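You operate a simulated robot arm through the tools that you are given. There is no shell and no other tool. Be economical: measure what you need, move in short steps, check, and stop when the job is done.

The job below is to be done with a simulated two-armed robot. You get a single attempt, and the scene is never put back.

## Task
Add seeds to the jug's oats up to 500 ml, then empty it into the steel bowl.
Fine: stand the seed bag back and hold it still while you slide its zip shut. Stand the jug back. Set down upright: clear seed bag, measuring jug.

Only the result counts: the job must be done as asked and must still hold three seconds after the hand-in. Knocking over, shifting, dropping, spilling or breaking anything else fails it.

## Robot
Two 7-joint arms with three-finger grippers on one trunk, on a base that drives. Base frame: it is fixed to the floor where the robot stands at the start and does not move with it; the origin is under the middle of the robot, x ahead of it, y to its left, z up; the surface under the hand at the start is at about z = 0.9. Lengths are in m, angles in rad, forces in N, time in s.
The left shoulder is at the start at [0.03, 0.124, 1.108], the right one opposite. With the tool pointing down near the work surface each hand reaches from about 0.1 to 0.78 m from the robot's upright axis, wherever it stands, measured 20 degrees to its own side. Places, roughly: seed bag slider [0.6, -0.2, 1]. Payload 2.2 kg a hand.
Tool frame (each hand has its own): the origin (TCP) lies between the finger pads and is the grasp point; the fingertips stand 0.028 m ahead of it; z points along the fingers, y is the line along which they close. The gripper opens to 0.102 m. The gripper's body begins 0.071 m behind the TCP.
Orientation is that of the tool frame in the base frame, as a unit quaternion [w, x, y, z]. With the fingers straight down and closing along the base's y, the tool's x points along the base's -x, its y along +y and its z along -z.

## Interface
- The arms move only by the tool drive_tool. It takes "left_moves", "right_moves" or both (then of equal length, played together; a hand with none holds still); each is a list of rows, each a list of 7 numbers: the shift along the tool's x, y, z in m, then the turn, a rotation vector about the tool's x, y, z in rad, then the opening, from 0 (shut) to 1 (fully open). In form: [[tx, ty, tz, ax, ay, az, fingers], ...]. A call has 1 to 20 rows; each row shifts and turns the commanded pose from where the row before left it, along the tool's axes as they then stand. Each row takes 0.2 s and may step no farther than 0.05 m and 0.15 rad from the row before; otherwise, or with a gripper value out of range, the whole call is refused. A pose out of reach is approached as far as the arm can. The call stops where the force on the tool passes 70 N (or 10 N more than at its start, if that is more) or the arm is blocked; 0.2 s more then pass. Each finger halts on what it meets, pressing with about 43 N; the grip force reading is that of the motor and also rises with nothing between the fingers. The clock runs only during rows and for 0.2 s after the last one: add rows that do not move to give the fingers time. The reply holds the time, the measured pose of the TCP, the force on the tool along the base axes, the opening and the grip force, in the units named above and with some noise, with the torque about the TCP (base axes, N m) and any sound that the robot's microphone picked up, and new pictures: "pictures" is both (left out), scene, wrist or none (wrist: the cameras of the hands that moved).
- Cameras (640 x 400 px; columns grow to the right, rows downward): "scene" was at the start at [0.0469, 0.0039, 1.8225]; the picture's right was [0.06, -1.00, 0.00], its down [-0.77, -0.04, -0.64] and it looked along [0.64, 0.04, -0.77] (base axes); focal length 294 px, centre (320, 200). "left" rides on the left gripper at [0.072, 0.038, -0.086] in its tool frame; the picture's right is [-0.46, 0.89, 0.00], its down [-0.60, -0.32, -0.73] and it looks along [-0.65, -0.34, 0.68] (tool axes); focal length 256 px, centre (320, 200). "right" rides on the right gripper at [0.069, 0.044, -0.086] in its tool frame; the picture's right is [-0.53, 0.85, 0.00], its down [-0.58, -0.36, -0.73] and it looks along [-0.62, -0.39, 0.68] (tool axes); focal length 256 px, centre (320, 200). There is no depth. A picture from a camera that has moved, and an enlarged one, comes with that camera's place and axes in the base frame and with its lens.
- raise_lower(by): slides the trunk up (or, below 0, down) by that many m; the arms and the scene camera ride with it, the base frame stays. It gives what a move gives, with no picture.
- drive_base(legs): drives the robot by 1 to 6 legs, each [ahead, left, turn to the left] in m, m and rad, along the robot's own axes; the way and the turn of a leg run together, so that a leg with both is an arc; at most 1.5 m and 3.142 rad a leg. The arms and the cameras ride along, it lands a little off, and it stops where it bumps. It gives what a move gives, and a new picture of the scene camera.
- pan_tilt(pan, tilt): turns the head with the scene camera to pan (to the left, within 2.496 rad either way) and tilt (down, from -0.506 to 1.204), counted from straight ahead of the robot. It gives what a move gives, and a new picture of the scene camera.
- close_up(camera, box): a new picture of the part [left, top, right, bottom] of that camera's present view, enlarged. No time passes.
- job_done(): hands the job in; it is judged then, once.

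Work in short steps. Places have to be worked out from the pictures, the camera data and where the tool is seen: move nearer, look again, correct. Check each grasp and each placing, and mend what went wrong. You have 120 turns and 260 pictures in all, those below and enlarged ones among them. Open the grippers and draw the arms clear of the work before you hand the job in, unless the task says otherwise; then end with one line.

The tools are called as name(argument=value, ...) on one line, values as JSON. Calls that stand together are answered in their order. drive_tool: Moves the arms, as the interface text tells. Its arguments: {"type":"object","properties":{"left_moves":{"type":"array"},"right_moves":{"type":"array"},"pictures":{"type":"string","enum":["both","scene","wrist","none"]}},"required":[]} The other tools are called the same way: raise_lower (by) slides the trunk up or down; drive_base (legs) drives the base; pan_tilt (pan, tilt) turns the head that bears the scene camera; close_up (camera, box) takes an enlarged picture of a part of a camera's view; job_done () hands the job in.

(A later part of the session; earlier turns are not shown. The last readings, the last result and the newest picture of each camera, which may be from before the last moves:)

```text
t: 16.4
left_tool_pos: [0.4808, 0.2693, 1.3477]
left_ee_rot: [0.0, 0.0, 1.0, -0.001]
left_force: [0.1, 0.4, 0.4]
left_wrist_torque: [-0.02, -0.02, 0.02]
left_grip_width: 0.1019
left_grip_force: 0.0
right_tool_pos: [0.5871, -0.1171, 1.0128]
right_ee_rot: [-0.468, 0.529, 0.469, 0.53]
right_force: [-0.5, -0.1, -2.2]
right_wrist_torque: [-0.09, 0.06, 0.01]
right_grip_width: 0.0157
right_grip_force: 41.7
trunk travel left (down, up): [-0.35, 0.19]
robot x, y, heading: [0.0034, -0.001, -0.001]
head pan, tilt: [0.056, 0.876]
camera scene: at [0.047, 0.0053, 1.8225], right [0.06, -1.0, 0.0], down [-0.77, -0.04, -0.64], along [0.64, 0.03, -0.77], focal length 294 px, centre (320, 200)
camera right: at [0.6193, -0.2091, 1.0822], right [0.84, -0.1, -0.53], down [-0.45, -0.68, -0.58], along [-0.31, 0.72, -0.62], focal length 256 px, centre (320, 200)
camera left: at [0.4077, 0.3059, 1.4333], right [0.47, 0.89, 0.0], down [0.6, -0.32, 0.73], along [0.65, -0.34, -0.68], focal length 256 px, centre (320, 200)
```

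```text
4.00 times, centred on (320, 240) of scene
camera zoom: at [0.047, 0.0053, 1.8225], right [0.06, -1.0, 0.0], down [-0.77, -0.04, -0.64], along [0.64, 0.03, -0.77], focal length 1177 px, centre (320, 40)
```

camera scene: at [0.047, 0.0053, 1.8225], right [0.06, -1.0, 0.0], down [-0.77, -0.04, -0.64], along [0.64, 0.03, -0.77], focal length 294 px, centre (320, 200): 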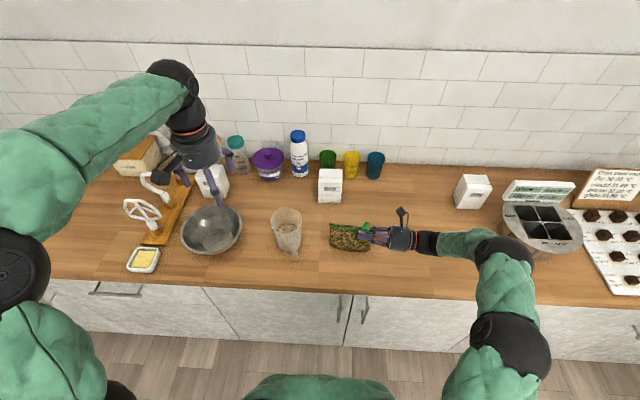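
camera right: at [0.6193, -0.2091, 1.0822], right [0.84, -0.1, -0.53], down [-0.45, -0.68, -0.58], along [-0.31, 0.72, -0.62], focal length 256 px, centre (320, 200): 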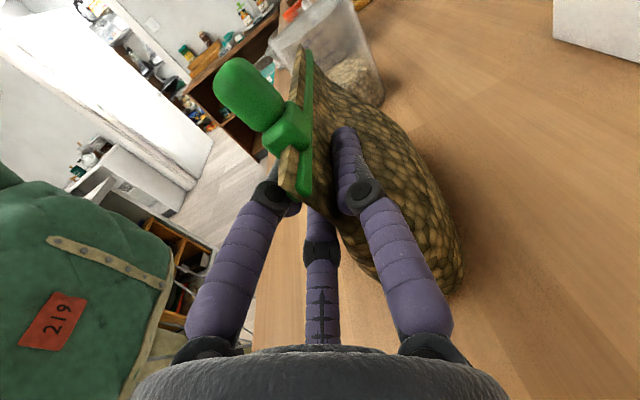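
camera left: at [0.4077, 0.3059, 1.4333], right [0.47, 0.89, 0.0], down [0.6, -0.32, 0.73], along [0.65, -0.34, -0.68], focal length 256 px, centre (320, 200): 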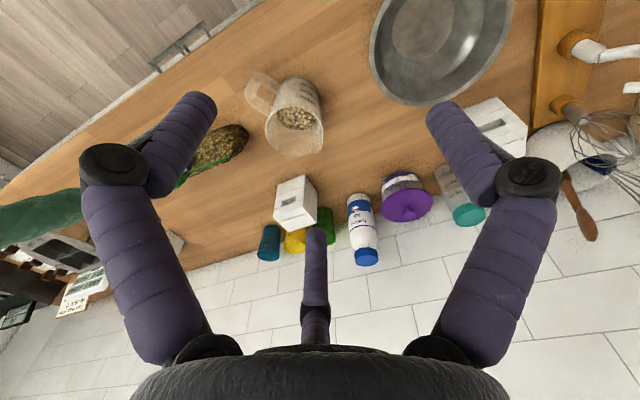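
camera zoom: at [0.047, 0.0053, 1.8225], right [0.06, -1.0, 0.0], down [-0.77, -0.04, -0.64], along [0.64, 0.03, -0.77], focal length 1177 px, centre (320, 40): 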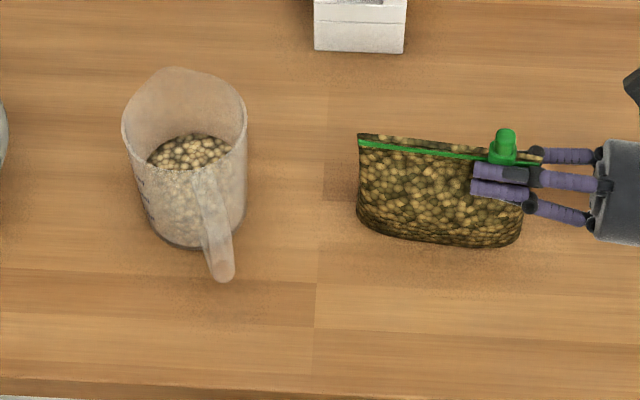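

The grip slid up to the thin part just under the zip, where the faces are nearly parallel — a better hold. I'll lift 2 cm more and see whether the bag comes along.

drive_tool(right_moves=[[0.007, 0, 0, 0, 0, 0, 0], [0.007, 0, 0, 0, 0, 0, 0], [0.007, 0, 0, 0, 0, 0, 0], [0, 0, 0, 0, 0, 0, 0]], pictures="wrist")

close_up(camera="scene", box=[240, 190, 400, 290])

```text
t: 17.4
left_tool_pos: [0.4798, 0.2678, 1.3477]
left_ee_rot: [0.0, 0.0, 1.0, 0.001]
left_force: [0.7, 0.1, -0.7]
left_wrist_torque: [-0.01, -0.02, -0.01]
left_grip_width: 0.1019
left_grip_force: 0.1
right_tool_pos: [0.5864, -0.1179, 1.0317]
right_ee_rot: [-0.47, 0.529, 0.468, 0.529]
right_force: [0.4, -0.1, -2.7]
right_wrist_torque: [-0.1, 0.07, 0.02]
right_grip_width: 0.0156
right_grip_force: 41.9
trunk travel left (down, up): [-0.35, 0.19]
robot x, y, heading: [0.0046, 0.0016, -0.001]
head pan, tilt: [0.056, 0.876]
camera right: at [0.6193, -0.2106, 1.1024], right [0.84, -0.1, -0.54], down [-0.45, -0.68, -0.58], along [-0.31, 0.72, -0.62], focal length 256 px, centre (320, 200)
```

right: 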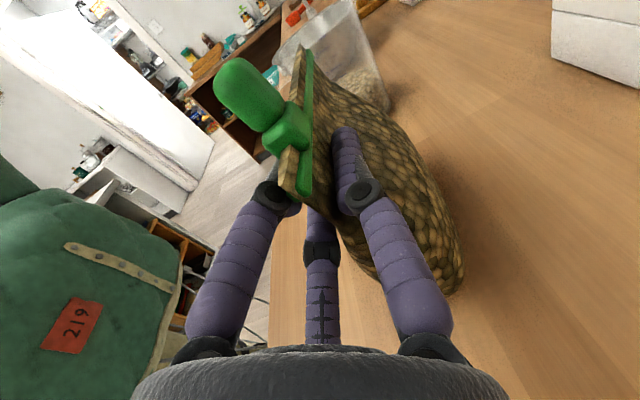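

```text
4.00 times, centred on (320, 240) of scene
camera zoom: at [0.0474, 0.0038, 1.8225], right [0.06, -1.0, 0.0], down [-0.77, -0.04, -0.64], along [0.64, 0.04, -0.77], focal length 1177 px, centre (320, 40)
```

zoom: 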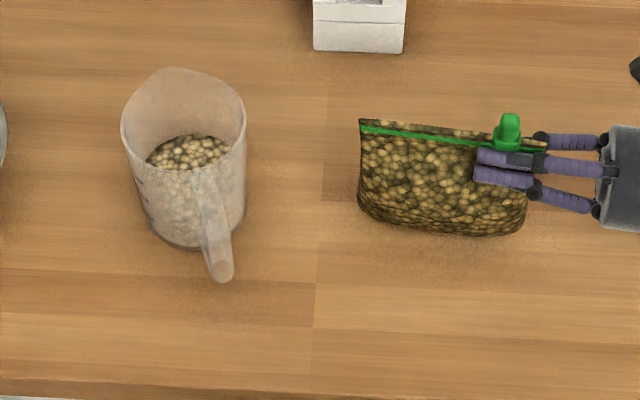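

The bag is off the table, weighing about 2.7 N, held firmly. Before moving I'll look at the jug from the left camera to get its rim height and fill level.

close_up(camera="left", box=[220, 60, 348, 160])

close_up(camera="scene", box=[260, 200, 324, 270])

```text
4.00 times, centred on (284, 110) of left
camera zoom: at [0.4081, 0.3042, 1.4335], right [0.46, 0.89, 0.0], down [0.6, -0.32, 0.73], along [0.65, -0.34, -0.68], focal length 1024 px, centre (464, 560)
```

zoom: 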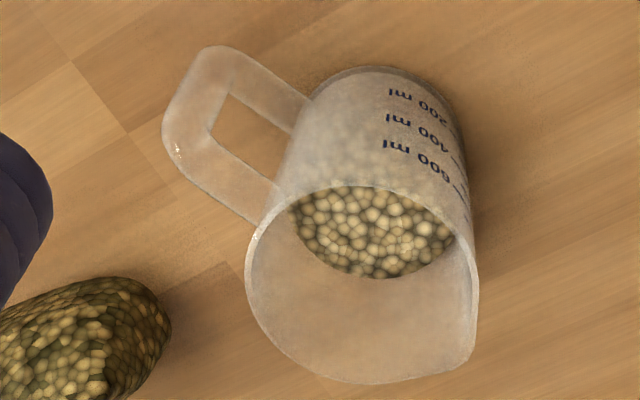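

```text
5.71 times, centred on (292, 235) of scene
camera zoom: at [0.0474, 0.0038, 1.8225], right [0.06, -1.0, 0.0], down [-0.77, -0.04, -0.64], along [0.64, 0.04, -0.77], focal length 1681 px, centre (480, 0)
```

zoom: 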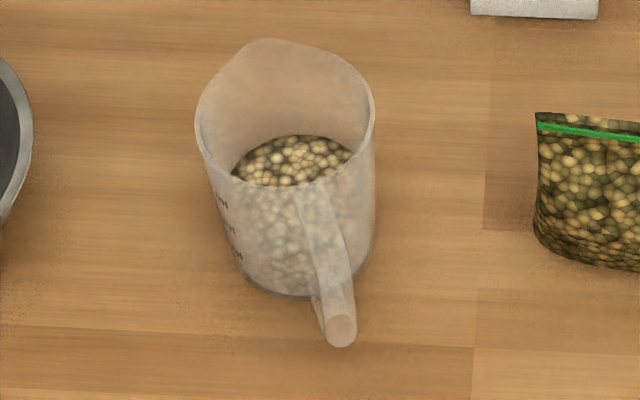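

Jug centre is about (0.597, 0.153) with rim z≈1.06, and the ml marks face +y. I'll bring the left camera down to the jug's left side, looking −y, to read the scale.

drive_tool(left_moves=[[-0.02, 0.0162, 0.0, 0, 0, 0, 1], [-0.02, 0.0162, 0.0418, 0, 0, 0.13, 1], [0, 0, 0.0418, 0, 0, 0.137, 1], [0, 0, 0.0418, 0, 0, 0.137, 1], [0, 0, 0.0418, 0, 0, 0.137, 1], [0, 0, 0.0, 0, 0, 0.137, 1], [0, 0, 0.0, 0, 0, 0.137, 1], [0, 0, 0.0, 0, 0, 0.137, 1], [0, 0, 0.0, 0, 0, 0.137, 1]])

```text
t: 19.4
left_tool_pos: [0.5231, 0.2945, 1.1771]
left_ee_rot: [0.0, 0.519, 0.855, -0.001]
left_force: [1.0, -0.1, 0.5]
left_wrist_torque: [0.0, -0.03, 0.0]
left_grip_width: 0.102
left_grip_force: 0.1
right_tool_pos: [0.5858, -0.12, 1.0333]
right_ee_rot: [-0.469, 0.529, 0.469, 0.529]
right_force: [-0.7, -0.2, -3.1]
right_wrist_torque: [-0.09, 0.04, 0.01]
right_grip_width: 0.0156
right_grip_force: 41.8
trunk travel left (down, up): [-0.35, 0.19]
robot x, y, heading: [-0.0005, 0.0011, 0.0]
head pan, tilt: [0.056, 0.876]
camera scene: at [0.0474, 0.0039, 1.8225], right [0.06, -1.0, 0.0], down [-0.77, -0.04, -0.64], along [0.64, 0.04, -0.77], focal length 294 px, centre (320, 200)
camera left: at [0.5222, 0.3758, 1.263], right [1.0, 0.0, 0.0], down [0.0, -0.68, 0.73], along [0.0, -0.73, -0.68], focal length 256 px, centre (320, 200)
```

scene: 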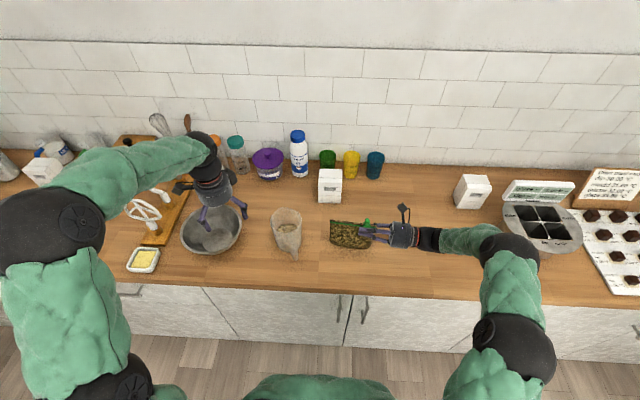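
left: 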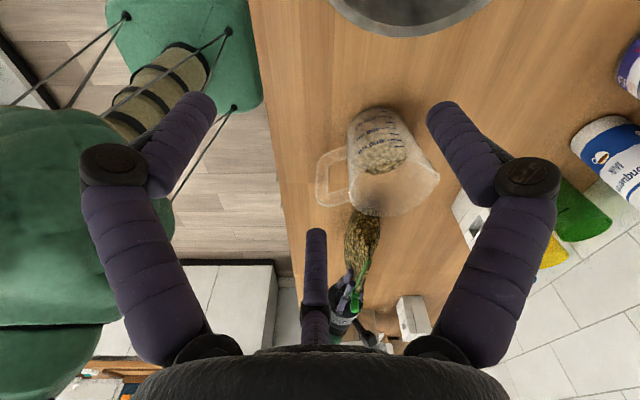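

Good side view; now closer and more level.

drive_tool(left_moves=[[0.009, 0.033, 0.02, 0, 0, 0, 1], [0.009, 0.033, 0.02, 0, 0, 0, 1], [0.009, 0.033, 0.02, 0, 0, 0, 1], [0, 0, 0, 0.0645, -0.1245, 0, 1], [0, 0, 0, 0.0645, -0.1245, 0, 1], [0, 0, 0, 0.0645, -0.1245, 0, 1]])

close_up(camera="left", box=[240, 60, 400, 220])

```text
t: 20.8
left_tool_pos: [0.5978, 0.3651, 1.1173]
left_ee_rot: [0.109, 0.507, 0.836, -0.179]
left_force: [-0.7, 0.2, 0.0]
left_wrist_torque: [0.03, 0.0, -0.01]
left_grip_width: 0.1018
left_grip_force: 0.0
right_tool_pos: [0.586, -0.1177, 1.0324]
right_ee_rot: [-0.469, 0.53, 0.468, 0.529]
right_force: [-0.1, 0.8, -2.2]
right_wrist_torque: [-0.1, 0.05, 0.03]
right_grip_width: 0.0155
right_grip_force: 40.9
trunk travel left (down, up): [-0.35, 0.19]
robot x, y, heading: [0.0034, 0.0025, 0.002]
head pan, tilt: [0.056, 0.876]
camera scene: at [0.0472, 0.005, 1.8225], right [0.06, -1.0, 0.0], down [-0.77, -0.04, -0.64], along [0.64, 0.03, -0.77], focal length 294 px, centre (320, 200)
camera left: at [0.5974, 0.4745, 1.1612], right [1.0, 0.0, 0.0], down [0.0, -0.32, 0.95], along [0.0, -0.95, -0.32], focal length 256 px, centre (320, 200)
```

scene: 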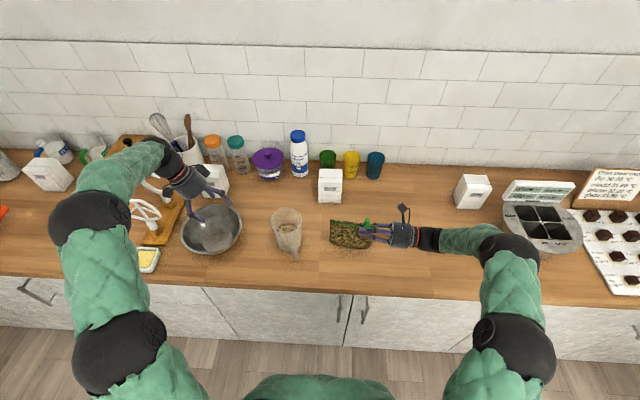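
left: 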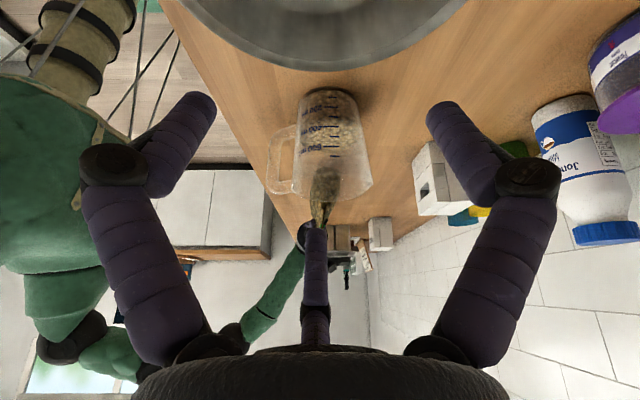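

```text
2.50 times, centred on (320, 140) of left
camera zoom: at [0.5974, 0.4745, 1.1612], right [1.0, 0.0, 0.0], down [0.0, -0.32, 0.95], along [0.0, -0.95, -0.32], focal length 640 px, centre (320, 350)
```

zoom: 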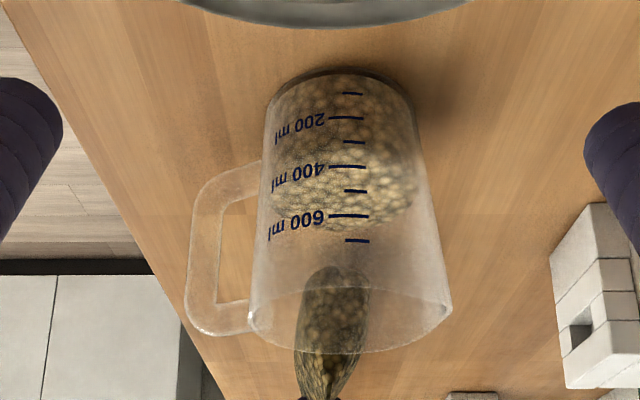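

Excellent: scale readable (big ticks 200/400/600, small ones 100/300/500/700). I'll enlarge to read the present level.

close_up(camera="left", box=[295, 80, 375, 160])

```text
5.00 times, centred on (335, 120) of left
camera zoom: at [0.5974, 0.4745, 1.1612], right [1.0, 0.0, 0.0], down [0.0, -0.32, 0.95], along [0.0, -0.95, -0.32], focal length 1280 px, centre (245, 600)
```

zoom: 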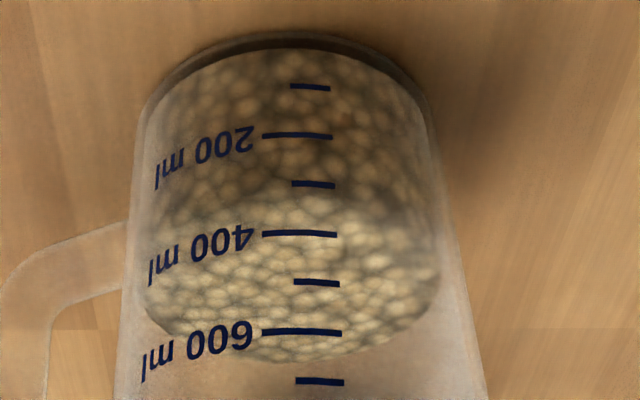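

The level reads about 330 ml (tick rows 300→185, 400→233, surface near edge ≈199); the target near edge is row 282. I'll lift the bag, square its yaw, pre-tilt 25° away from the jug, and then bring its left corner over the jug's right half.

drive_tool(right_moves=[[0.04, 0, 0, 0, 0, 0, 0], [0.04, 0, 0, 0.12, 0, 0, 0], [0.04, 0, 0, 0, 0, 0, 0], [0, 0, 0, 0, -0.109, 0, 0], [0, 0, 0, 0, -0.109, 0, 0], [0, 0, 0, 0, -0.109, 0, 0], [0, 0, 0, 0, -0.109, 0, 0]])

close_up(camera="scene", box=[240, 190, 400, 290])

```text
t: 22.4
left_tool_pos: [0.5974, 0.3657, 1.1174]
left_ee_rot: [0.109, 0.507, 0.836, -0.178]
left_force: [-0.2, 0.6, 0.2]
left_wrist_torque: [-0.04, 0.0, -0.04]
left_grip_width: 0.102
left_grip_force: 0.1
right_tool_pos: [0.5868, -0.1185, 1.1531]
right_ee_rot: [-0.379, 0.597, 0.597, 0.38]
right_force: [1.0, -0.9, -2.6]
right_wrist_torque: [0.0, 0.02, -0.02]
right_grip_width: 0.0156
right_grip_force: 41.1
trunk travel left (down, up): [-0.35, 0.19]
robot x, y, heading: [-0.0004, 0.0039, 0.001]
head pan, tilt: [0.056, 0.876]
camera scene: at [0.0467, 0.0043, 1.8225], right [0.06, -1.0, 0.0], down [-0.77, -0.04, -0.64], along [0.64, 0.04, -0.77], focal length 294 px, centre (320, 200)
camera right: at [0.6293, -0.1676, 1.2528], right [0.85, -0.23, -0.48], down [-0.36, -0.91, -0.21], along [-0.39, 0.36, -0.85], focal length 256 px, centre (320, 200)
```

scene: 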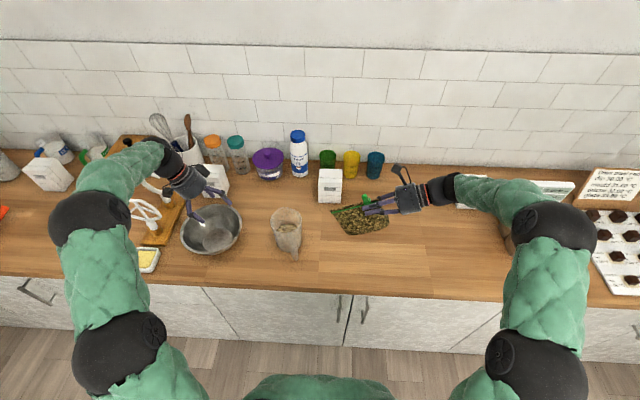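
right: 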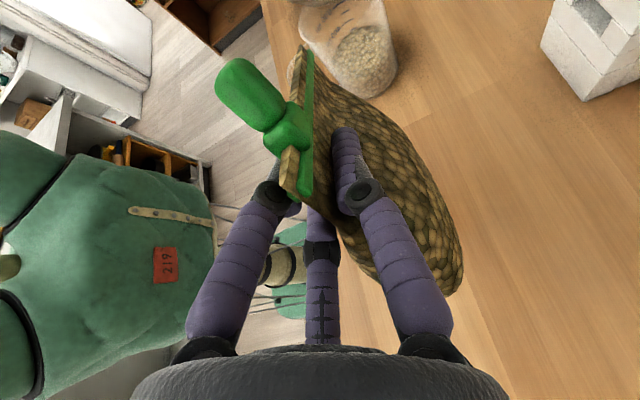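

```text
4.00 times, centred on (320, 240) of scene
camera zoom: at [0.0467, 0.0043, 1.8225], right [0.06, -1.0, 0.0], down [-0.77, -0.04, -0.64], along [0.64, 0.04, -0.77], focal length 1177 px, centre (320, 40)
```

zoom: 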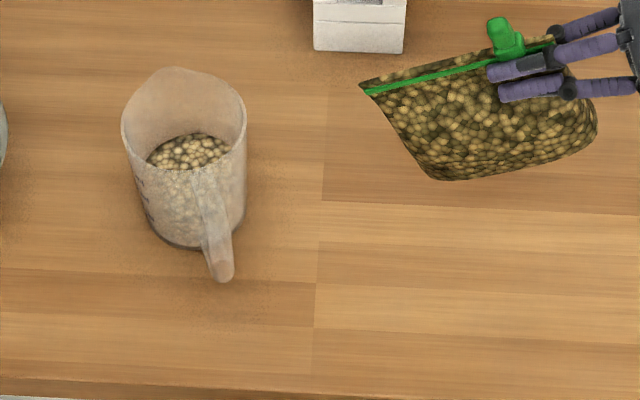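

Nothing spills at 25°. Corner is at about (0.584, 0.007, 1.123) as predicted; I'll carry it to y≈0.125 over the jug.

drive_tool(right_moves=[[0.0168, 0.0043, 0.0359, 0, 0, 0, 0], [0.0168, 0.0043, 0.0359, 0, 0, 0, 0], [0.0168, 0.0043, 0.0359, 0, 0, 0, 0], [0, 0, 0, 0, 0, 0, 0]], pictures="scene")

close_up(camera="left", box=[240, 60, 400, 220])

close_up(camera="scene", box=[240, 170, 400, 270])

```text
t: 23.4
left_tool_pos: [0.5982, 0.3646, 1.1178]
left_ee_rot: [0.109, 0.507, 0.836, -0.178]
left_force: [0.3, 0.1, 0.6]
left_wrist_torque: [0.04, 0.02, 0.01]
left_grip_width: 0.1019
left_grip_force: 0.1
right_tool_pos: [0.5991, 0.0024, 1.1534]
right_ee_rot: [-0.381, 0.596, 0.595, 0.381]
right_force: [0.4, -0.3, -1.9]
right_wrist_torque: [-0.1, 0.04, 0.04]
right_grip_width: 0.0154
right_grip_force: 41.7
trunk travel left (down, up): [-0.35, 0.19]
robot x, y, heading: [-0.0015, 0.0003, 0.002]
head pan, tilt: [0.056, 0.876]
camera scene: at [0.0469, 0.0027, 1.8225], right [0.06, -1.0, 0.0], down [-0.77, -0.04, -0.64], along [0.64, 0.04, -0.77], focal length 294 px, centre (320, 200)
```

scene: 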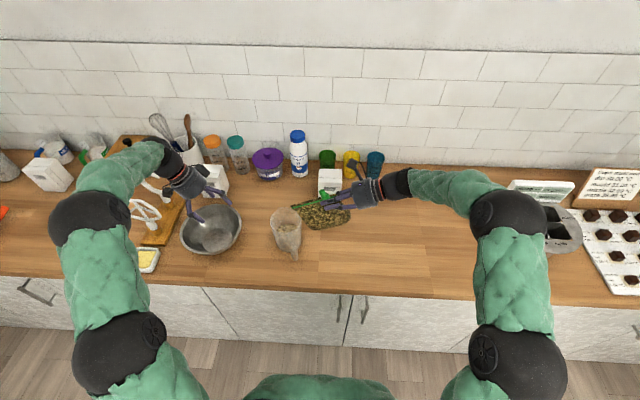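

```text
2.50 times, centred on (320, 140) of left
camera zoom: at [0.597, 0.4732, 1.1622], right [1.0, 0.0, 0.0], down [0.0, -0.32, 0.95], along [0.0, -0.95, -0.32], focal length 640 px, centre (320, 350)
```

zoom: 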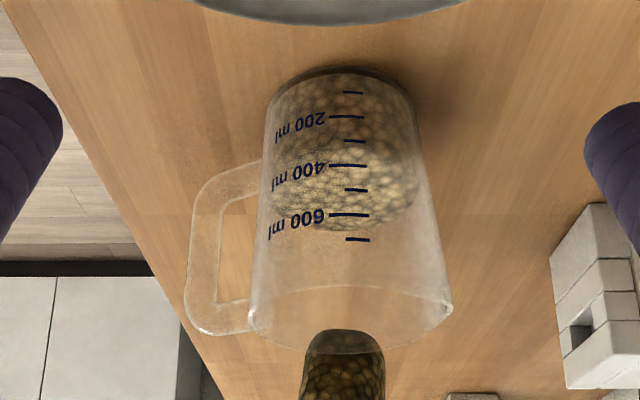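

```text
4.00 times, centred on (320, 220) of scene
camera zoom: at [0.0469, 0.0027, 1.8225], right [0.06, -1.0, 0.0], down [-0.77, -0.04, -0.64], along [0.64, 0.04, -0.77], focal length 1177 px, centre (320, 120)
```

zoom: 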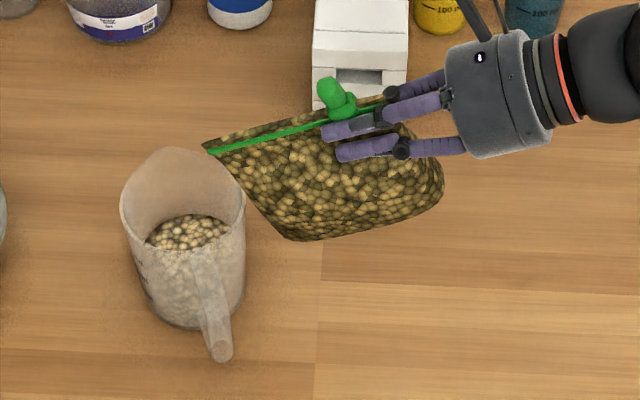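

Corner sits at about (0.595, 0.126, 1.12), inside the rim. I'll tilt in small steps about that corner and watch for seeds.

drive_tool(right_moves=[[0.0126, 0, -0.0019, 0, -0.1, 0, 0], [0.0126, 0, -0.0019, 0, -0.1, 0, 0], [0.0126, 0, -0.0019, 0, -0.1, 0, 0], [0, 0, 0, 0, 0, 0, 0]], pictures="none")

close_up(camera="left", box=[240, 60, 400, 220])

close_up(camera="scene", box=[240, 170, 400, 270])

```text
t: 24.4
left_tool_pos: [0.5978, 0.364, 1.1166]
left_ee_rot: [0.107, 0.507, 0.836, -0.178]
left_force: [-0.2, 0.6, 0.2]
left_wrist_torque: [0.05, -0.02, 0.01]
left_grip_width: 0.1021
left_grip_force: 0.1
right_tool_pos: [0.5999, 0.0163, 1.187]
right_ee_rot: [-0.286, 0.647, 0.647, 0.285]
right_force: [0.1, -0.7, -1.8]
right_wrist_torque: [0.03, 0.05, 0.03]
right_grip_width: 0.0156
right_grip_force: 41.2
trunk travel left (down, up): [-0.35, 0.19]
robot x, y, heading: [-0.002, -0.0016, -0.001]
head pan, tilt: [0.056, 0.876]
```

```text
2.50 times, centred on (320, 140) of left
camera zoom: at [0.5975, 0.4734, 1.1618], right [1.0, 0.0, 0.0], down [0.0, -0.32, 0.95], along [0.0, -0.95, -0.32], focal length 640 px, centre (320, 350)
```

zoom: 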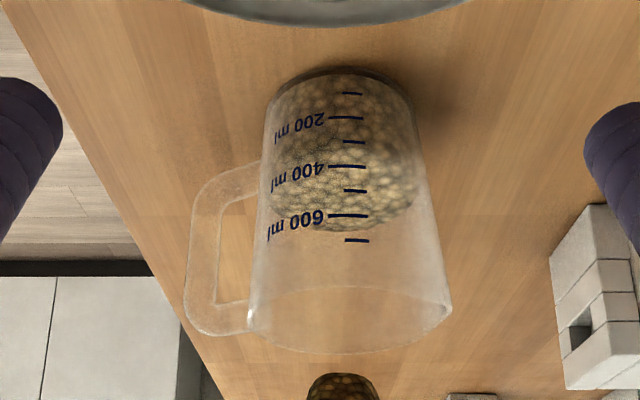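

```text
4.00 times, centred on (320, 220) of scene
camera zoom: at [0.0477, 0.0031, 1.8225], right [0.06, -1.0, 0.0], down [-0.77, -0.04, -0.64], along [0.64, 0.04, -0.77], focal length 1177 px, centre (320, 120)
```

zoom: 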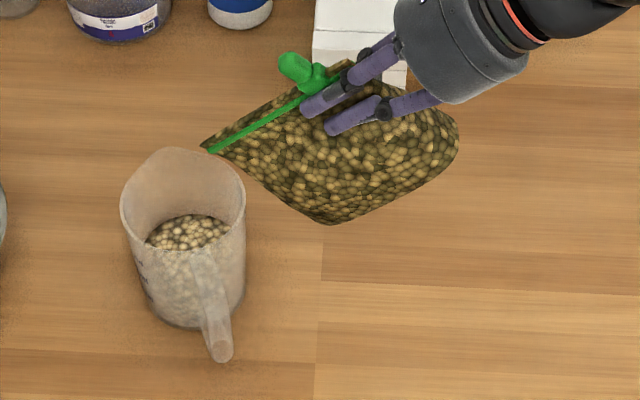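

Still nothing flowing at 42°. Continue tilting to ~59°, lowering the corner slightly.

drive_tool(right_moves=[[0.01, 0, 0.001, 0, -0.1, 0, 0], [0.01, 0, 0.001, 0, -0.1, 0, 0], [0.01, 0, 0.001, 0, -0.1, 0, 0], [0, 0, 0, 0, 0, 0, 0]], pictures="none")

close_up(camera="left", box=[240, 60, 400, 220])

close_up(camera="scene", box=[240, 170, 400, 270])

```text
t: 25.4
left_tool_pos: [0.5977, 0.3645, 1.1164]
left_ee_rot: [0.109, 0.507, 0.836, -0.179]
left_force: [0.3, 0.2, -0.1]
left_wrist_torque: [0.01, 0.01, 0.0]
left_grip_width: 0.1017
left_grip_force: 0.1
right_tool_pos: [0.5984, 0.0418, 1.2066]
right_ee_rot: [-0.187, 0.683, 0.681, 0.187]
right_force: [0.4, 0.3, -1.9]
right_wrist_torque: [0.09, 0.03, -0.03]
right_grip_width: 0.0152
right_grip_force: 41.8
trunk travel left (down, up): [-0.35, 0.19]
robot x, y, heading: [-0.001, 0.0003, -0.003]
head pan, tilt: [0.056, 0.876]
```

```text
2.50 times, centred on (320, 140) of left
camera zoom: at [0.5973, 0.4734, 1.162], right [1.0, 0.0, 0.0], down [0.0, -0.32, 0.95], along [0.0, -0.95, -0.32], focal length 640 px, centre (320, 350)
```

zoom: 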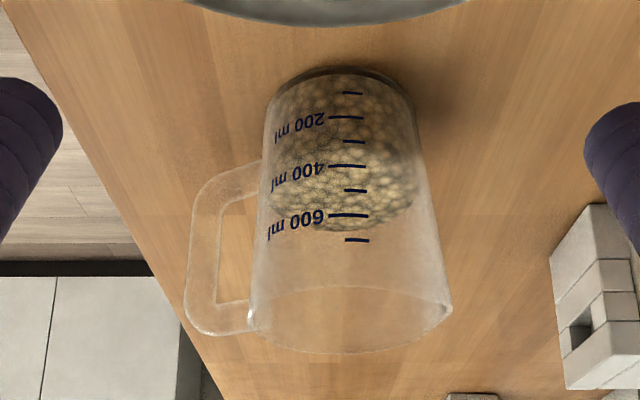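

```text
4.00 times, centred on (320, 220) of scene
camera zoom: at [0.0474, 0.003, 1.8225], right [0.06, -1.0, 0.0], down [-0.77, -0.04, -0.64], along [0.64, 0.04, -0.77], focal length 1177 px, centre (320, 120)
```

zoom: 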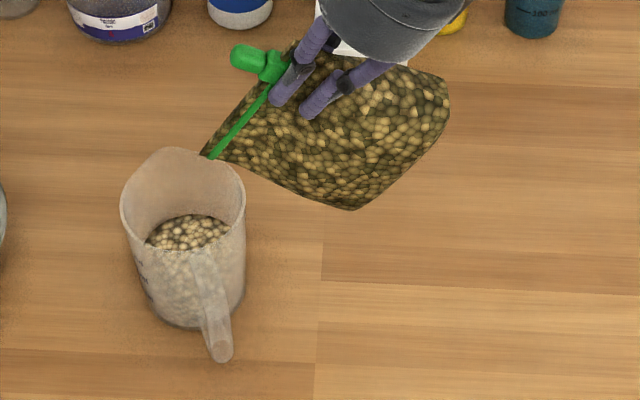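

Still dry at 59°. I'll continue to ~76°.

drive_tool(right_moves=[[0.0115, 0, 0.001, 0, -0.1, 0, 0], [0.0115, 0, 0.001, 0, -0.1, 0, 0], [0.0115, 0, 0.001, 0, -0.1, 0, 0], [0, 0, 0, 0, 0, 0, 0]], pictures="none")

close_up(camera="left", box=[240, 60, 400, 220])

close_up(camera="scene", box=[240, 170, 400, 270])

```text
t: 26.4
left_tool_pos: [0.5986, 0.3646, 1.1171]
left_ee_rot: [0.108, 0.507, 0.837, -0.178]
left_force: [-0.6, -1.0, -0.3]
left_wrist_torque: [-0.01, 0.02, 0.01]
left_grip_width: 0.1019
left_grip_force: 0.1
right_tool_pos: [0.5972, 0.0729, 1.2181]
right_ee_rot: [-0.082, 0.702, 0.703, 0.082]
right_force: [0.7, -0.9, -1.6]
right_wrist_torque: [0.1, 0.06, 0.03]
right_grip_width: 0.0155
right_grip_force: 41.4
trunk travel left (down, up): [-0.35, 0.19]
robot x, y, heading: [-0.0005, -0.0021, 0.004]
head pan, tilt: [0.056, 0.876]
```

```text
2.50 times, centred on (320, 140) of left
camera zoom: at [0.5971, 0.4733, 1.1621], right [1.0, 0.0, 0.0], down [0.0, -0.32, 0.95], along [0.0, -0.95, -0.32], focal length 640 px, centre (320, 350)
```

zoom: 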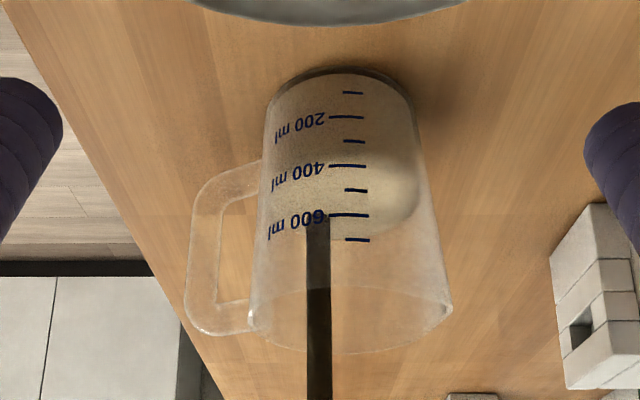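

```text
4.00 times, centred on (320, 220) of scene
camera zoom: at [0.0472, 0.0029, 1.8225], right [0.06, -1.0, 0.0], down [-0.77, -0.04, -0.64], along [0.64, 0.04, -0.77], focal length 1177 px, centre (320, 120)
```

zoom: 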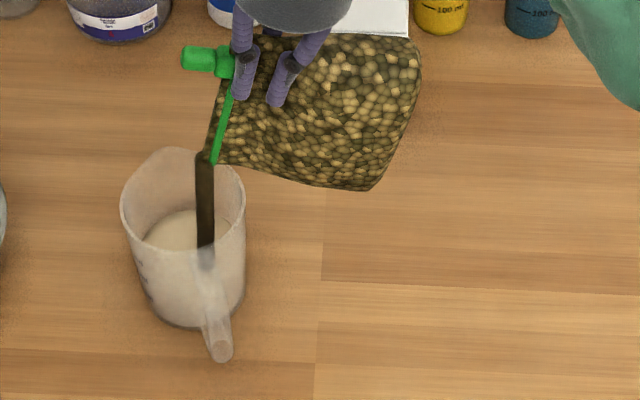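

It's pouring, so the zip is open. I'll check the level before letting more time pass.

close_up(camera="left", box=[295, 80, 375, 160])

drive_tool(right_moves=[[0, 0, 0, 0, 0, 0, 0]], pictures="none")

close_up(camera="left", box=[295, 80, 375, 160])

```text
5.00 times, centred on (335, 120) of left
camera zoom: at [0.5971, 0.4733, 1.1621], right [1.0, 0.0, 0.0], down [0.0, -0.32, 0.95], along [0.0, -0.95, -0.32], focal length 1280 px, centre (245, 600)
```

zoom: 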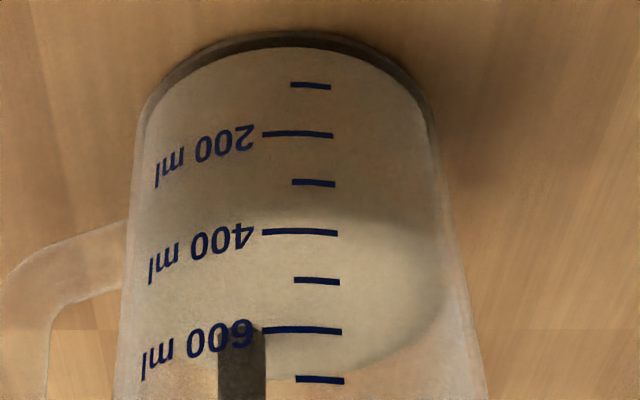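

```text
t: 26.8
left_tool_pos: [0.599, 0.3654, 1.116]
left_ee_rot: [0.108, 0.506, 0.837, -0.179]
left_force: [-0.3, 0.6, -0.3]
left_wrist_torque: [-0.01, 0.0, -0.04]
left_grip_width: 0.1019
left_grip_force: 0.0
right_tool_pos: [0.5974, 0.0723, 1.2183]
right_ee_rot: [-0.083, 0.702, 0.702, 0.083]
right_force: [-0.2, 0.3, -3.1]
right_wrist_torque: [0.12, 0.04, 0.02]
right_grip_width: 0.0157
right_grip_force: 41.3
trunk travel left (down, up): [-0.35, 0.19]
robot x, y, heading: [0.0025, -0.0043, -0.002]
head pan, tilt: [0.056, 0.876]
```

```text
5.00 times, centred on (335, 120) of left
camera zoom: at [0.597, 0.474, 1.1618], right [1.0, 0.0, 0.0], down [0.0, -0.32, 0.95], along [0.0, -0.95, -0.32], focal length 1280 px, centre (245, 600)
```

zoom: 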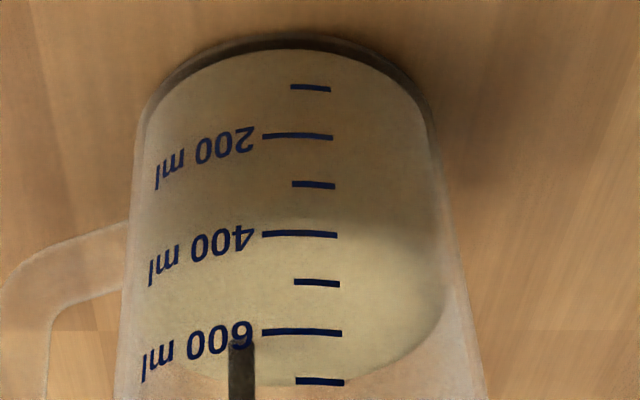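

Level has reached about 365 ml and it flows slowly at this tilt. I'll hold 3 rows more and read.

drive_tool(right_moves=[[0, 0, 0, 0, 0, 0, 0], [0, 0, 0, 0, 0, 0, 0], [0, 0, 0, 0, 0, 0, 0]], pictures="none")

close_up(camera="left", box=[295, 80, 375, 160])

```text
t: 27.6
left_tool_pos: [0.5984, 0.3649, 1.1155]
left_ee_rot: [0.108, 0.506, 0.837, -0.178]
left_force: [0.1, 0.4, -0.3]
left_wrist_torque: [-0.02, 0.04, 0.0]
left_grip_width: 0.1019
left_grip_force: 0.1
right_tool_pos: [0.5973, 0.0732, 1.219]
right_ee_rot: [-0.084, 0.702, 0.702, 0.083]
right_force: [0.7, 0.1, -2.3]
right_wrist_torque: [0.13, 0.04, 0.0]
right_grip_width: 0.0154
right_grip_force: 41.5
trunk travel left (down, up): [-0.35, 0.19]
robot x, y, heading: [-0.0006, -0.002, 0.0]
head pan, tilt: [0.056, 0.876]
```

```text
5.00 times, centred on (335, 120) of left
camera zoom: at [0.5971, 0.4742, 1.1617], right [1.0, 0.0, 0.0], down [0.0, -0.32, 0.95], along [0.0, -0.95, -0.32], focal length 1280 px, centre (245, 600)
```

zoom: 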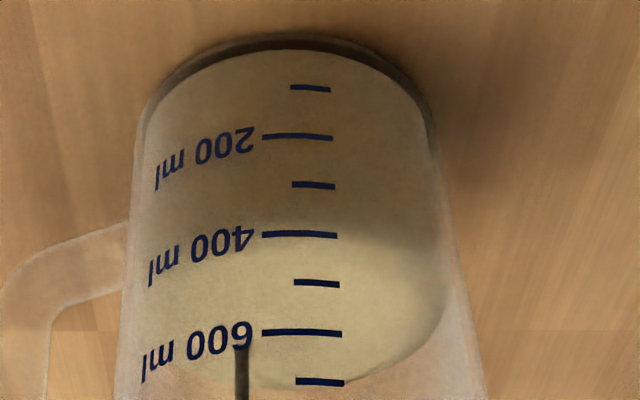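

Stream has thinned and the level is about 370 ml. I'll tilt ~4° more and hold.

drive_tool(right_moves=[[0.0085, 0, -0.001, 0, -0.07, 0, 0], [0, 0, 0, 0, 0, 0, 0], [0, 0, 0, 0, 0, 0, 0]], pictures="none")

close_up(camera="left", box=[295, 80, 375, 160])

```text
t: 28.4
left_tool_pos: [0.5986, 0.3652, 1.1168]
left_ee_rot: [0.108, 0.507, 0.836, -0.179]
left_force: [-0.4, 0.4, 0.4]
left_wrist_torque: [0.03, -0.01, -0.01]
left_grip_width: 0.1018
left_grip_force: 0.1
right_tool_pos: [0.5983, 0.0817, 1.223]
right_ee_rot: [-0.058, 0.705, 0.705, 0.057]
right_force: [0.8, -0.5, -1.4]
right_wrist_torque: [0.11, 0.01, 0.01]
right_grip_width: 0.0154
right_grip_force: 41.0
trunk travel left (down, up): [-0.35, 0.19]
robot x, y, heading: [0.0017, 0.0007, -0.001]
head pan, tilt: [0.056, 0.876]
```

```text
5.00 times, centred on (335, 120) of left
camera zoom: at [0.5971, 0.4745, 1.1616], right [1.0, 0.0, 0.0], down [0.0, -0.32, 0.95], along [0.0, -0.95, -0.32], focal length 1280 px, centre (245, 600)
```

zoom: 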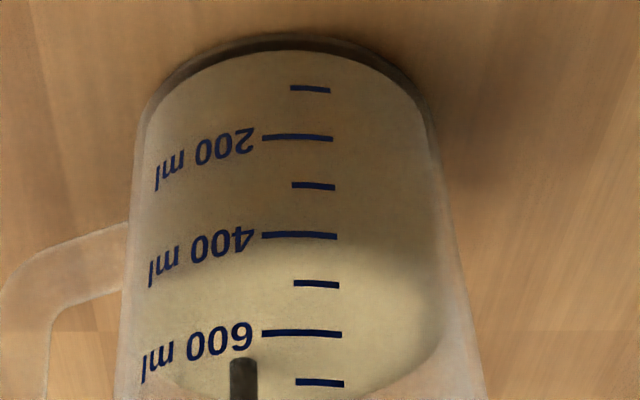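

Now about 410 ml. Hold a bit more.

drive_tool(right_moves=[[0, 0, 0, 0, 0, 0, 0], [0, 0, 0, 0, 0, 0, 0], [0, 0, 0, 0, 0, 0, 0]], pictures="none")

close_up(camera="left", box=[290, 80, 380, 180])

```text
t: 29.2
left_tool_pos: [0.5971, 0.3647, 1.1169]
left_ee_rot: [0.108, 0.507, 0.836, -0.179]
left_force: [0.5, 0.8, 0.2]
left_wrist_torque: [-0.03, -0.01, 0.01]
left_grip_width: 0.1019
left_grip_force: 0.1
right_tool_pos: [0.5987, 0.081, 1.2233]
right_ee_rot: [-0.059, 0.705, 0.704, 0.059]
right_force: [0.0, 0.5, -1.4]
right_wrist_torque: [0.08, 0.02, -0.03]
right_grip_width: 0.0152
right_grip_force: 41.5
trunk travel left (down, up): [-0.35, 0.19]
robot x, y, heading: [-0.0027, 0.001, -0.002]
head pan, tilt: [0.056, 0.876]
```

```text
4.00 times, centred on (335, 130) of left
camera zoom: at [0.5971, 0.474, 1.1618], right [1.0, 0.0, 0.0], down [0.0, -0.32, 0.95], along [0.0, -0.95, -0.32], focal length 1024 px, centre (260, 480)
```

zoom: 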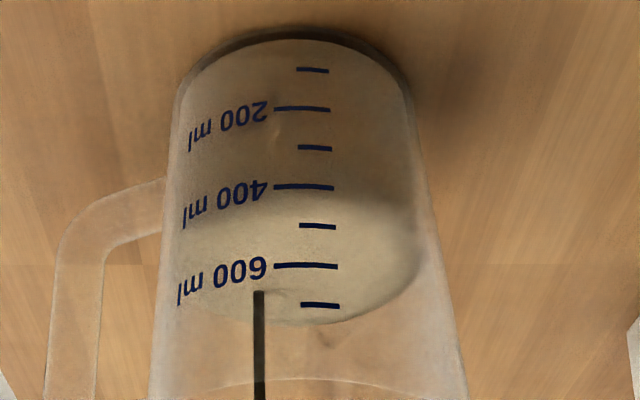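

About 427 ml (far surface edge at row 323; 500 should give ≈349). Another 4° tilt and hold.

drive_tool(right_moves=[[0.0085, 0, -0.001, 0, -0.07, 0, 0], [0, 0, 0, 0, 0, 0, 0], [0, 0, 0, 0, 0, 0, 0]], pictures="none")

close_up(camera="left", box=[290, 80, 380, 180])

```text
t: 30.0
left_tool_pos: [0.5971, 0.366, 1.1162]
left_ee_rot: [0.109, 0.506, 0.837, -0.179]
left_force: [-0.6, 0.7, -0.6]
left_wrist_torque: [-0.01, -0.01, 0.0]
left_grip_width: 0.102
left_grip_force: 0.2
right_tool_pos: [0.5977, 0.0888, 1.2241]
right_ee_rot: [-0.034, 0.706, 0.706, 0.033]
right_force: [0.0, 0.3, -1.8]
right_wrist_torque: [0.06, 0.05, -0.03]
right_grip_width: 0.015
right_grip_force: 41.5
trunk travel left (down, up): [-0.35, 0.19]
robot x, y, heading: [0.0006, -0.0024, 0.002]
head pan, tilt: [0.056, 0.876]
```

```text
4.00 times, centred on (335, 130) of left
camera zoom: at [0.5971, 0.4744, 1.1616], right [1.0, 0.0, 0.0], down [0.0, -0.32, 0.95], along [0.0, -0.95, -0.32], focal length 1024 px, centre (260, 480)
```

zoom: 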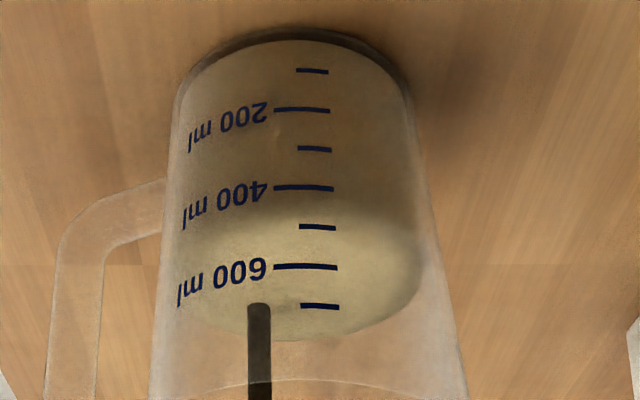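

About 473 ml with a decent stream. Hold one row only.

drive_tool(right_moves=[[0, 0, 0, 0, 0, 0, 0]], pictures="none")

close_up(camera="left", box=[290, 80, 380, 180])

```text
t: 30.4
left_tool_pos: [0.5975, 0.3646, 1.1172]
left_ee_rot: [0.108, 0.506, 0.837, -0.179]
left_force: [0.0, 0.0, 0.6]
left_wrist_torque: [-0.01, -0.01, -0.02]
left_grip_width: 0.1021
left_grip_force: 0.0
right_tool_pos: [0.5983, 0.0878, 1.2258]
right_ee_rot: [-0.034, 0.707, 0.706, 0.033]
right_force: [0.6, -0.2, -2.2]
right_wrist_torque: [0.03, 0.0, 0.0]
right_grip_width: 0.0151
right_grip_force: 41.2
trunk travel left (down, up): [-0.35, 0.19]
robot x, y, heading: [-0.0013, 0.0009, 0.002]
head pan, tilt: [0.056, 0.876]
```

```text
4.00 times, centred on (335, 130) of left
camera zoom: at [0.597, 0.4741, 1.1618], right [1.0, 0.0, 0.0], down [0.0, -0.32, 0.95], along [0.0, -0.95, -0.32], focal length 1024 px, centre (260, 480)
```

zoom: 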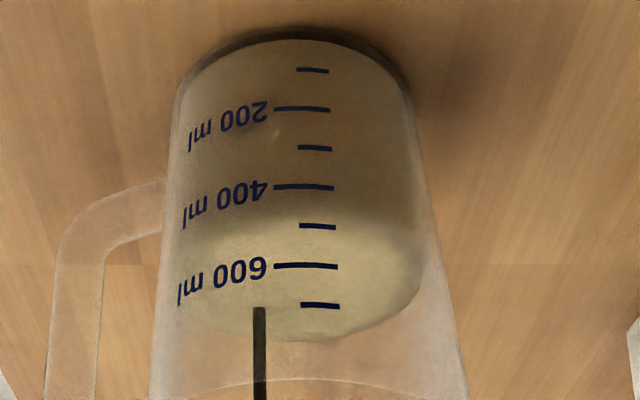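

Roughly 480 ml, stream thinning. Hold three rows and read at higher zoom.

drive_tool(right_moves=[[0, 0, 0, 0, 0, 0, 0], [0, 0, 0, 0, 0, 0, 0], [0, 0, 0, 0, 0, 0, 0]], pictures="none")

close_up(camera="left", box=[315, 110, 395, 170])

```text
t: 31.2
left_tool_pos: [0.5976, 0.365, 1.1171]
left_ee_rot: [0.109, 0.506, 0.837, -0.177]
left_force: [-0.3, 0.4, -0.2]
left_wrist_torque: [0.0, 0.01, 0.0]
left_grip_width: 0.1018
left_grip_force: 0.0
right_tool_pos: [0.5979, 0.0887, 1.2247]
right_ee_rot: [-0.033, 0.706, 0.707, 0.033]
right_force: [0.3, -0.1, -1.4]
right_wrist_torque: [0.07, 0.04, 0.01]
right_grip_width: 0.015
right_grip_force: 41.4
trunk travel left (down, up): [-0.35, 0.19]
robot x, y, heading: [-0.0027, 0.0003, 0.007]
head pan, tilt: [0.056, 0.876]
```

```text
6.67 times, centred on (355, 140) of left
camera zoom: at [0.597, 0.4741, 1.1618], right [1.0, 0.0, 0.0], down [0.0, -0.32, 0.95], along [0.0, -0.95, -0.32], focal length 1707 px, centre (87, 600)
```

zoom: 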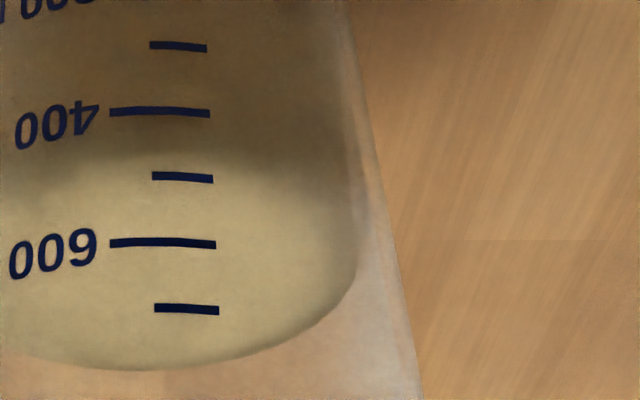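

Level appears to be about 465–475 ml. I'll tilt back slightly to stop the flow, then lower the left camera for a flatter, more accurate reading.

drive_tool(right_moves=[[-0.012, 0, 0.003, 0, 0.1, 0, 0], [-0.012, 0, 0.003, 0, 0.1, 0, 0]], pictures="none")

close_up(camera="left", box=[220, 0, 420, 200])

close_up(camera="scene", box=[170, 170, 330, 270])

```text
t: 31.8
left_tool_pos: [0.5975, 0.3643, 1.1178]
left_ee_rot: [0.108, 0.507, 0.837, -0.178]
left_force: [-0.2, -0.1, -0.4]
left_wrist_torque: [0.03, 0.01, -0.01]
left_grip_width: 0.1018
left_grip_force: 0.1
right_tool_pos: [0.5984, 0.0633, 1.2154]
right_ee_rot: [-0.105, 0.699, 0.699, 0.105]
right_force: [-0.7, 0.0, -1.3]
right_wrist_torque: [0.08, -0.02, -0.01]
right_grip_width: 0.0152
right_grip_force: 41.2
trunk travel left (down, up): [-0.35, 0.19]
robot x, y, heading: [-0.0021, 0.0032, -0.0]
head pan, tilt: [0.056, 0.876]
```

```text
2.00 times, centred on (320, 100) of left
camera zoom: at [0.597, 0.4738, 1.162], right [1.0, 0.0, 0.0], down [0.0, -0.32, 0.95], along [0.0, -0.95, -0.32], focal length 512 px, centre (320, 400)
```

zoom: 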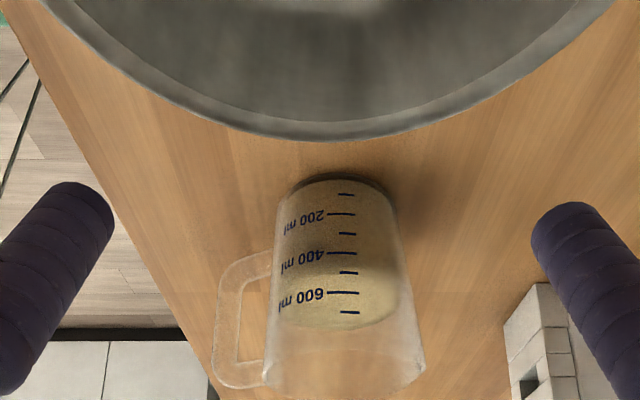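

```text
4.00 times, centred on (250, 220) of scene
camera zoom: at [0.0471, 0.0034, 1.8225], right [0.06, -1.0, 0.0], down [-0.77, -0.04, -0.64], along [0.64, 0.04, -0.77], focal length 1177 px, centre (600, 120)
```

zoom: 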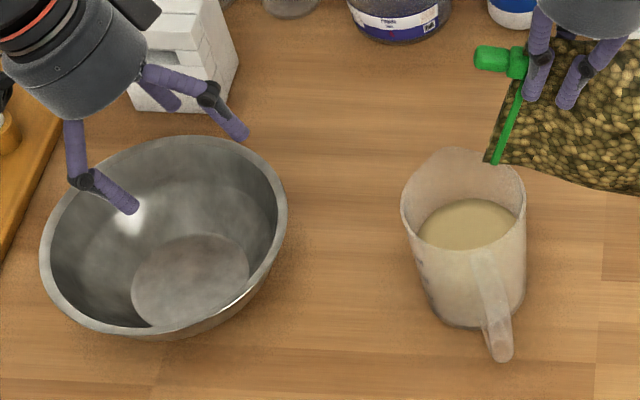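

Flow has stopped and nothing was spilled. I'll lower the left camera 6 cm, back 6 cm and pitch it more level over the bowl for a flatter reading.

drive_tool(left_moves=[[0.033, 0.0225, 0.015, 0, 0, 0, 1], [0.033, 0.0225, 0.015, 0, 0, 0, 1], [0, 0, 0, 0.0645, -0.1245, 0, 1], [0, 0, 0, 0, 0, 0, 1]], pictures="wrist")

close_up(camera="left", box=[275, 70, 355, 150])

```text
t: 32.8
left_tool_pos: [0.6075, 0.427, 1.0573]
left_ee_rot: [0.145, 0.497, 0.822, -0.237]
left_force: [0.1, -0.2, 0.1]
left_wrist_torque: [0.01, 0.02, -0.01]
left_grip_width: 0.1022
left_grip_force: 0.0
right_tool_pos: [0.5982, 0.0643, 1.216]
right_ee_rot: [-0.104, 0.7, 0.699, 0.104]
right_force: [0.4, -0.8, -1.8]
right_wrist_torque: [0.03, 0.03, -0.05]
right_grip_width: 0.0153
right_grip_force: 41.6
trunk travel left (down, up): [-0.35, 0.19]
robot x, y, heading: [0.0028, -0.0011, 0.001]
head pan, tilt: [0.056, 0.876]
camera left: at [0.6062, 0.5403, 1.0871], right [1.0, 0.0, 0.0], down [0.0, -0.19, 0.98], along [0.0, -0.98, -0.19], focal length 256 px, centre (320, 200)
```

left: 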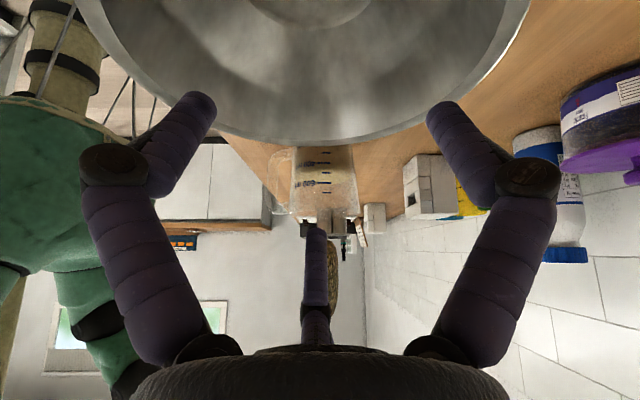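

```text
5.00 times, centred on (315, 110) of left
camera zoom: at [0.6062, 0.5403, 1.0871], right [1.0, 0.0, 0.0], down [0.0, -0.19, 0.98], along [0.0, -0.98, -0.19], focal length 1280 px, centre (345, 650)
```

zoom: 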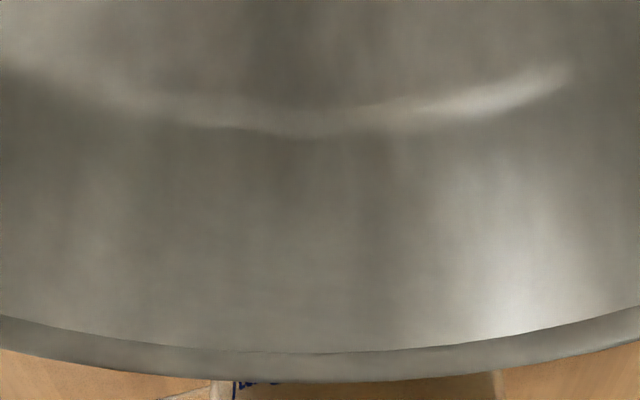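

Good angle. Zooming onto the jug itself.

close_up(camera="left", box=[280, 140, 370, 215])

```text
5.33 times, centred on (325, 178) of left
camera zoom: at [0.6062, 0.5403, 1.0871], right [1.0, 0.0, 0.0], down [0.0, -0.19, 0.98], along [0.0, -0.98, -0.19], focal length 1365 px, centre (293, 320)
```

zoom: 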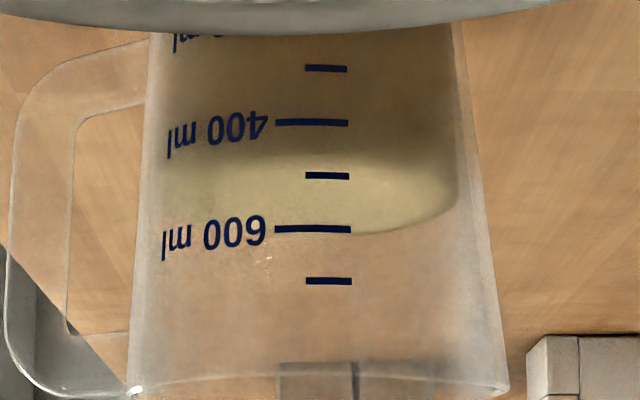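

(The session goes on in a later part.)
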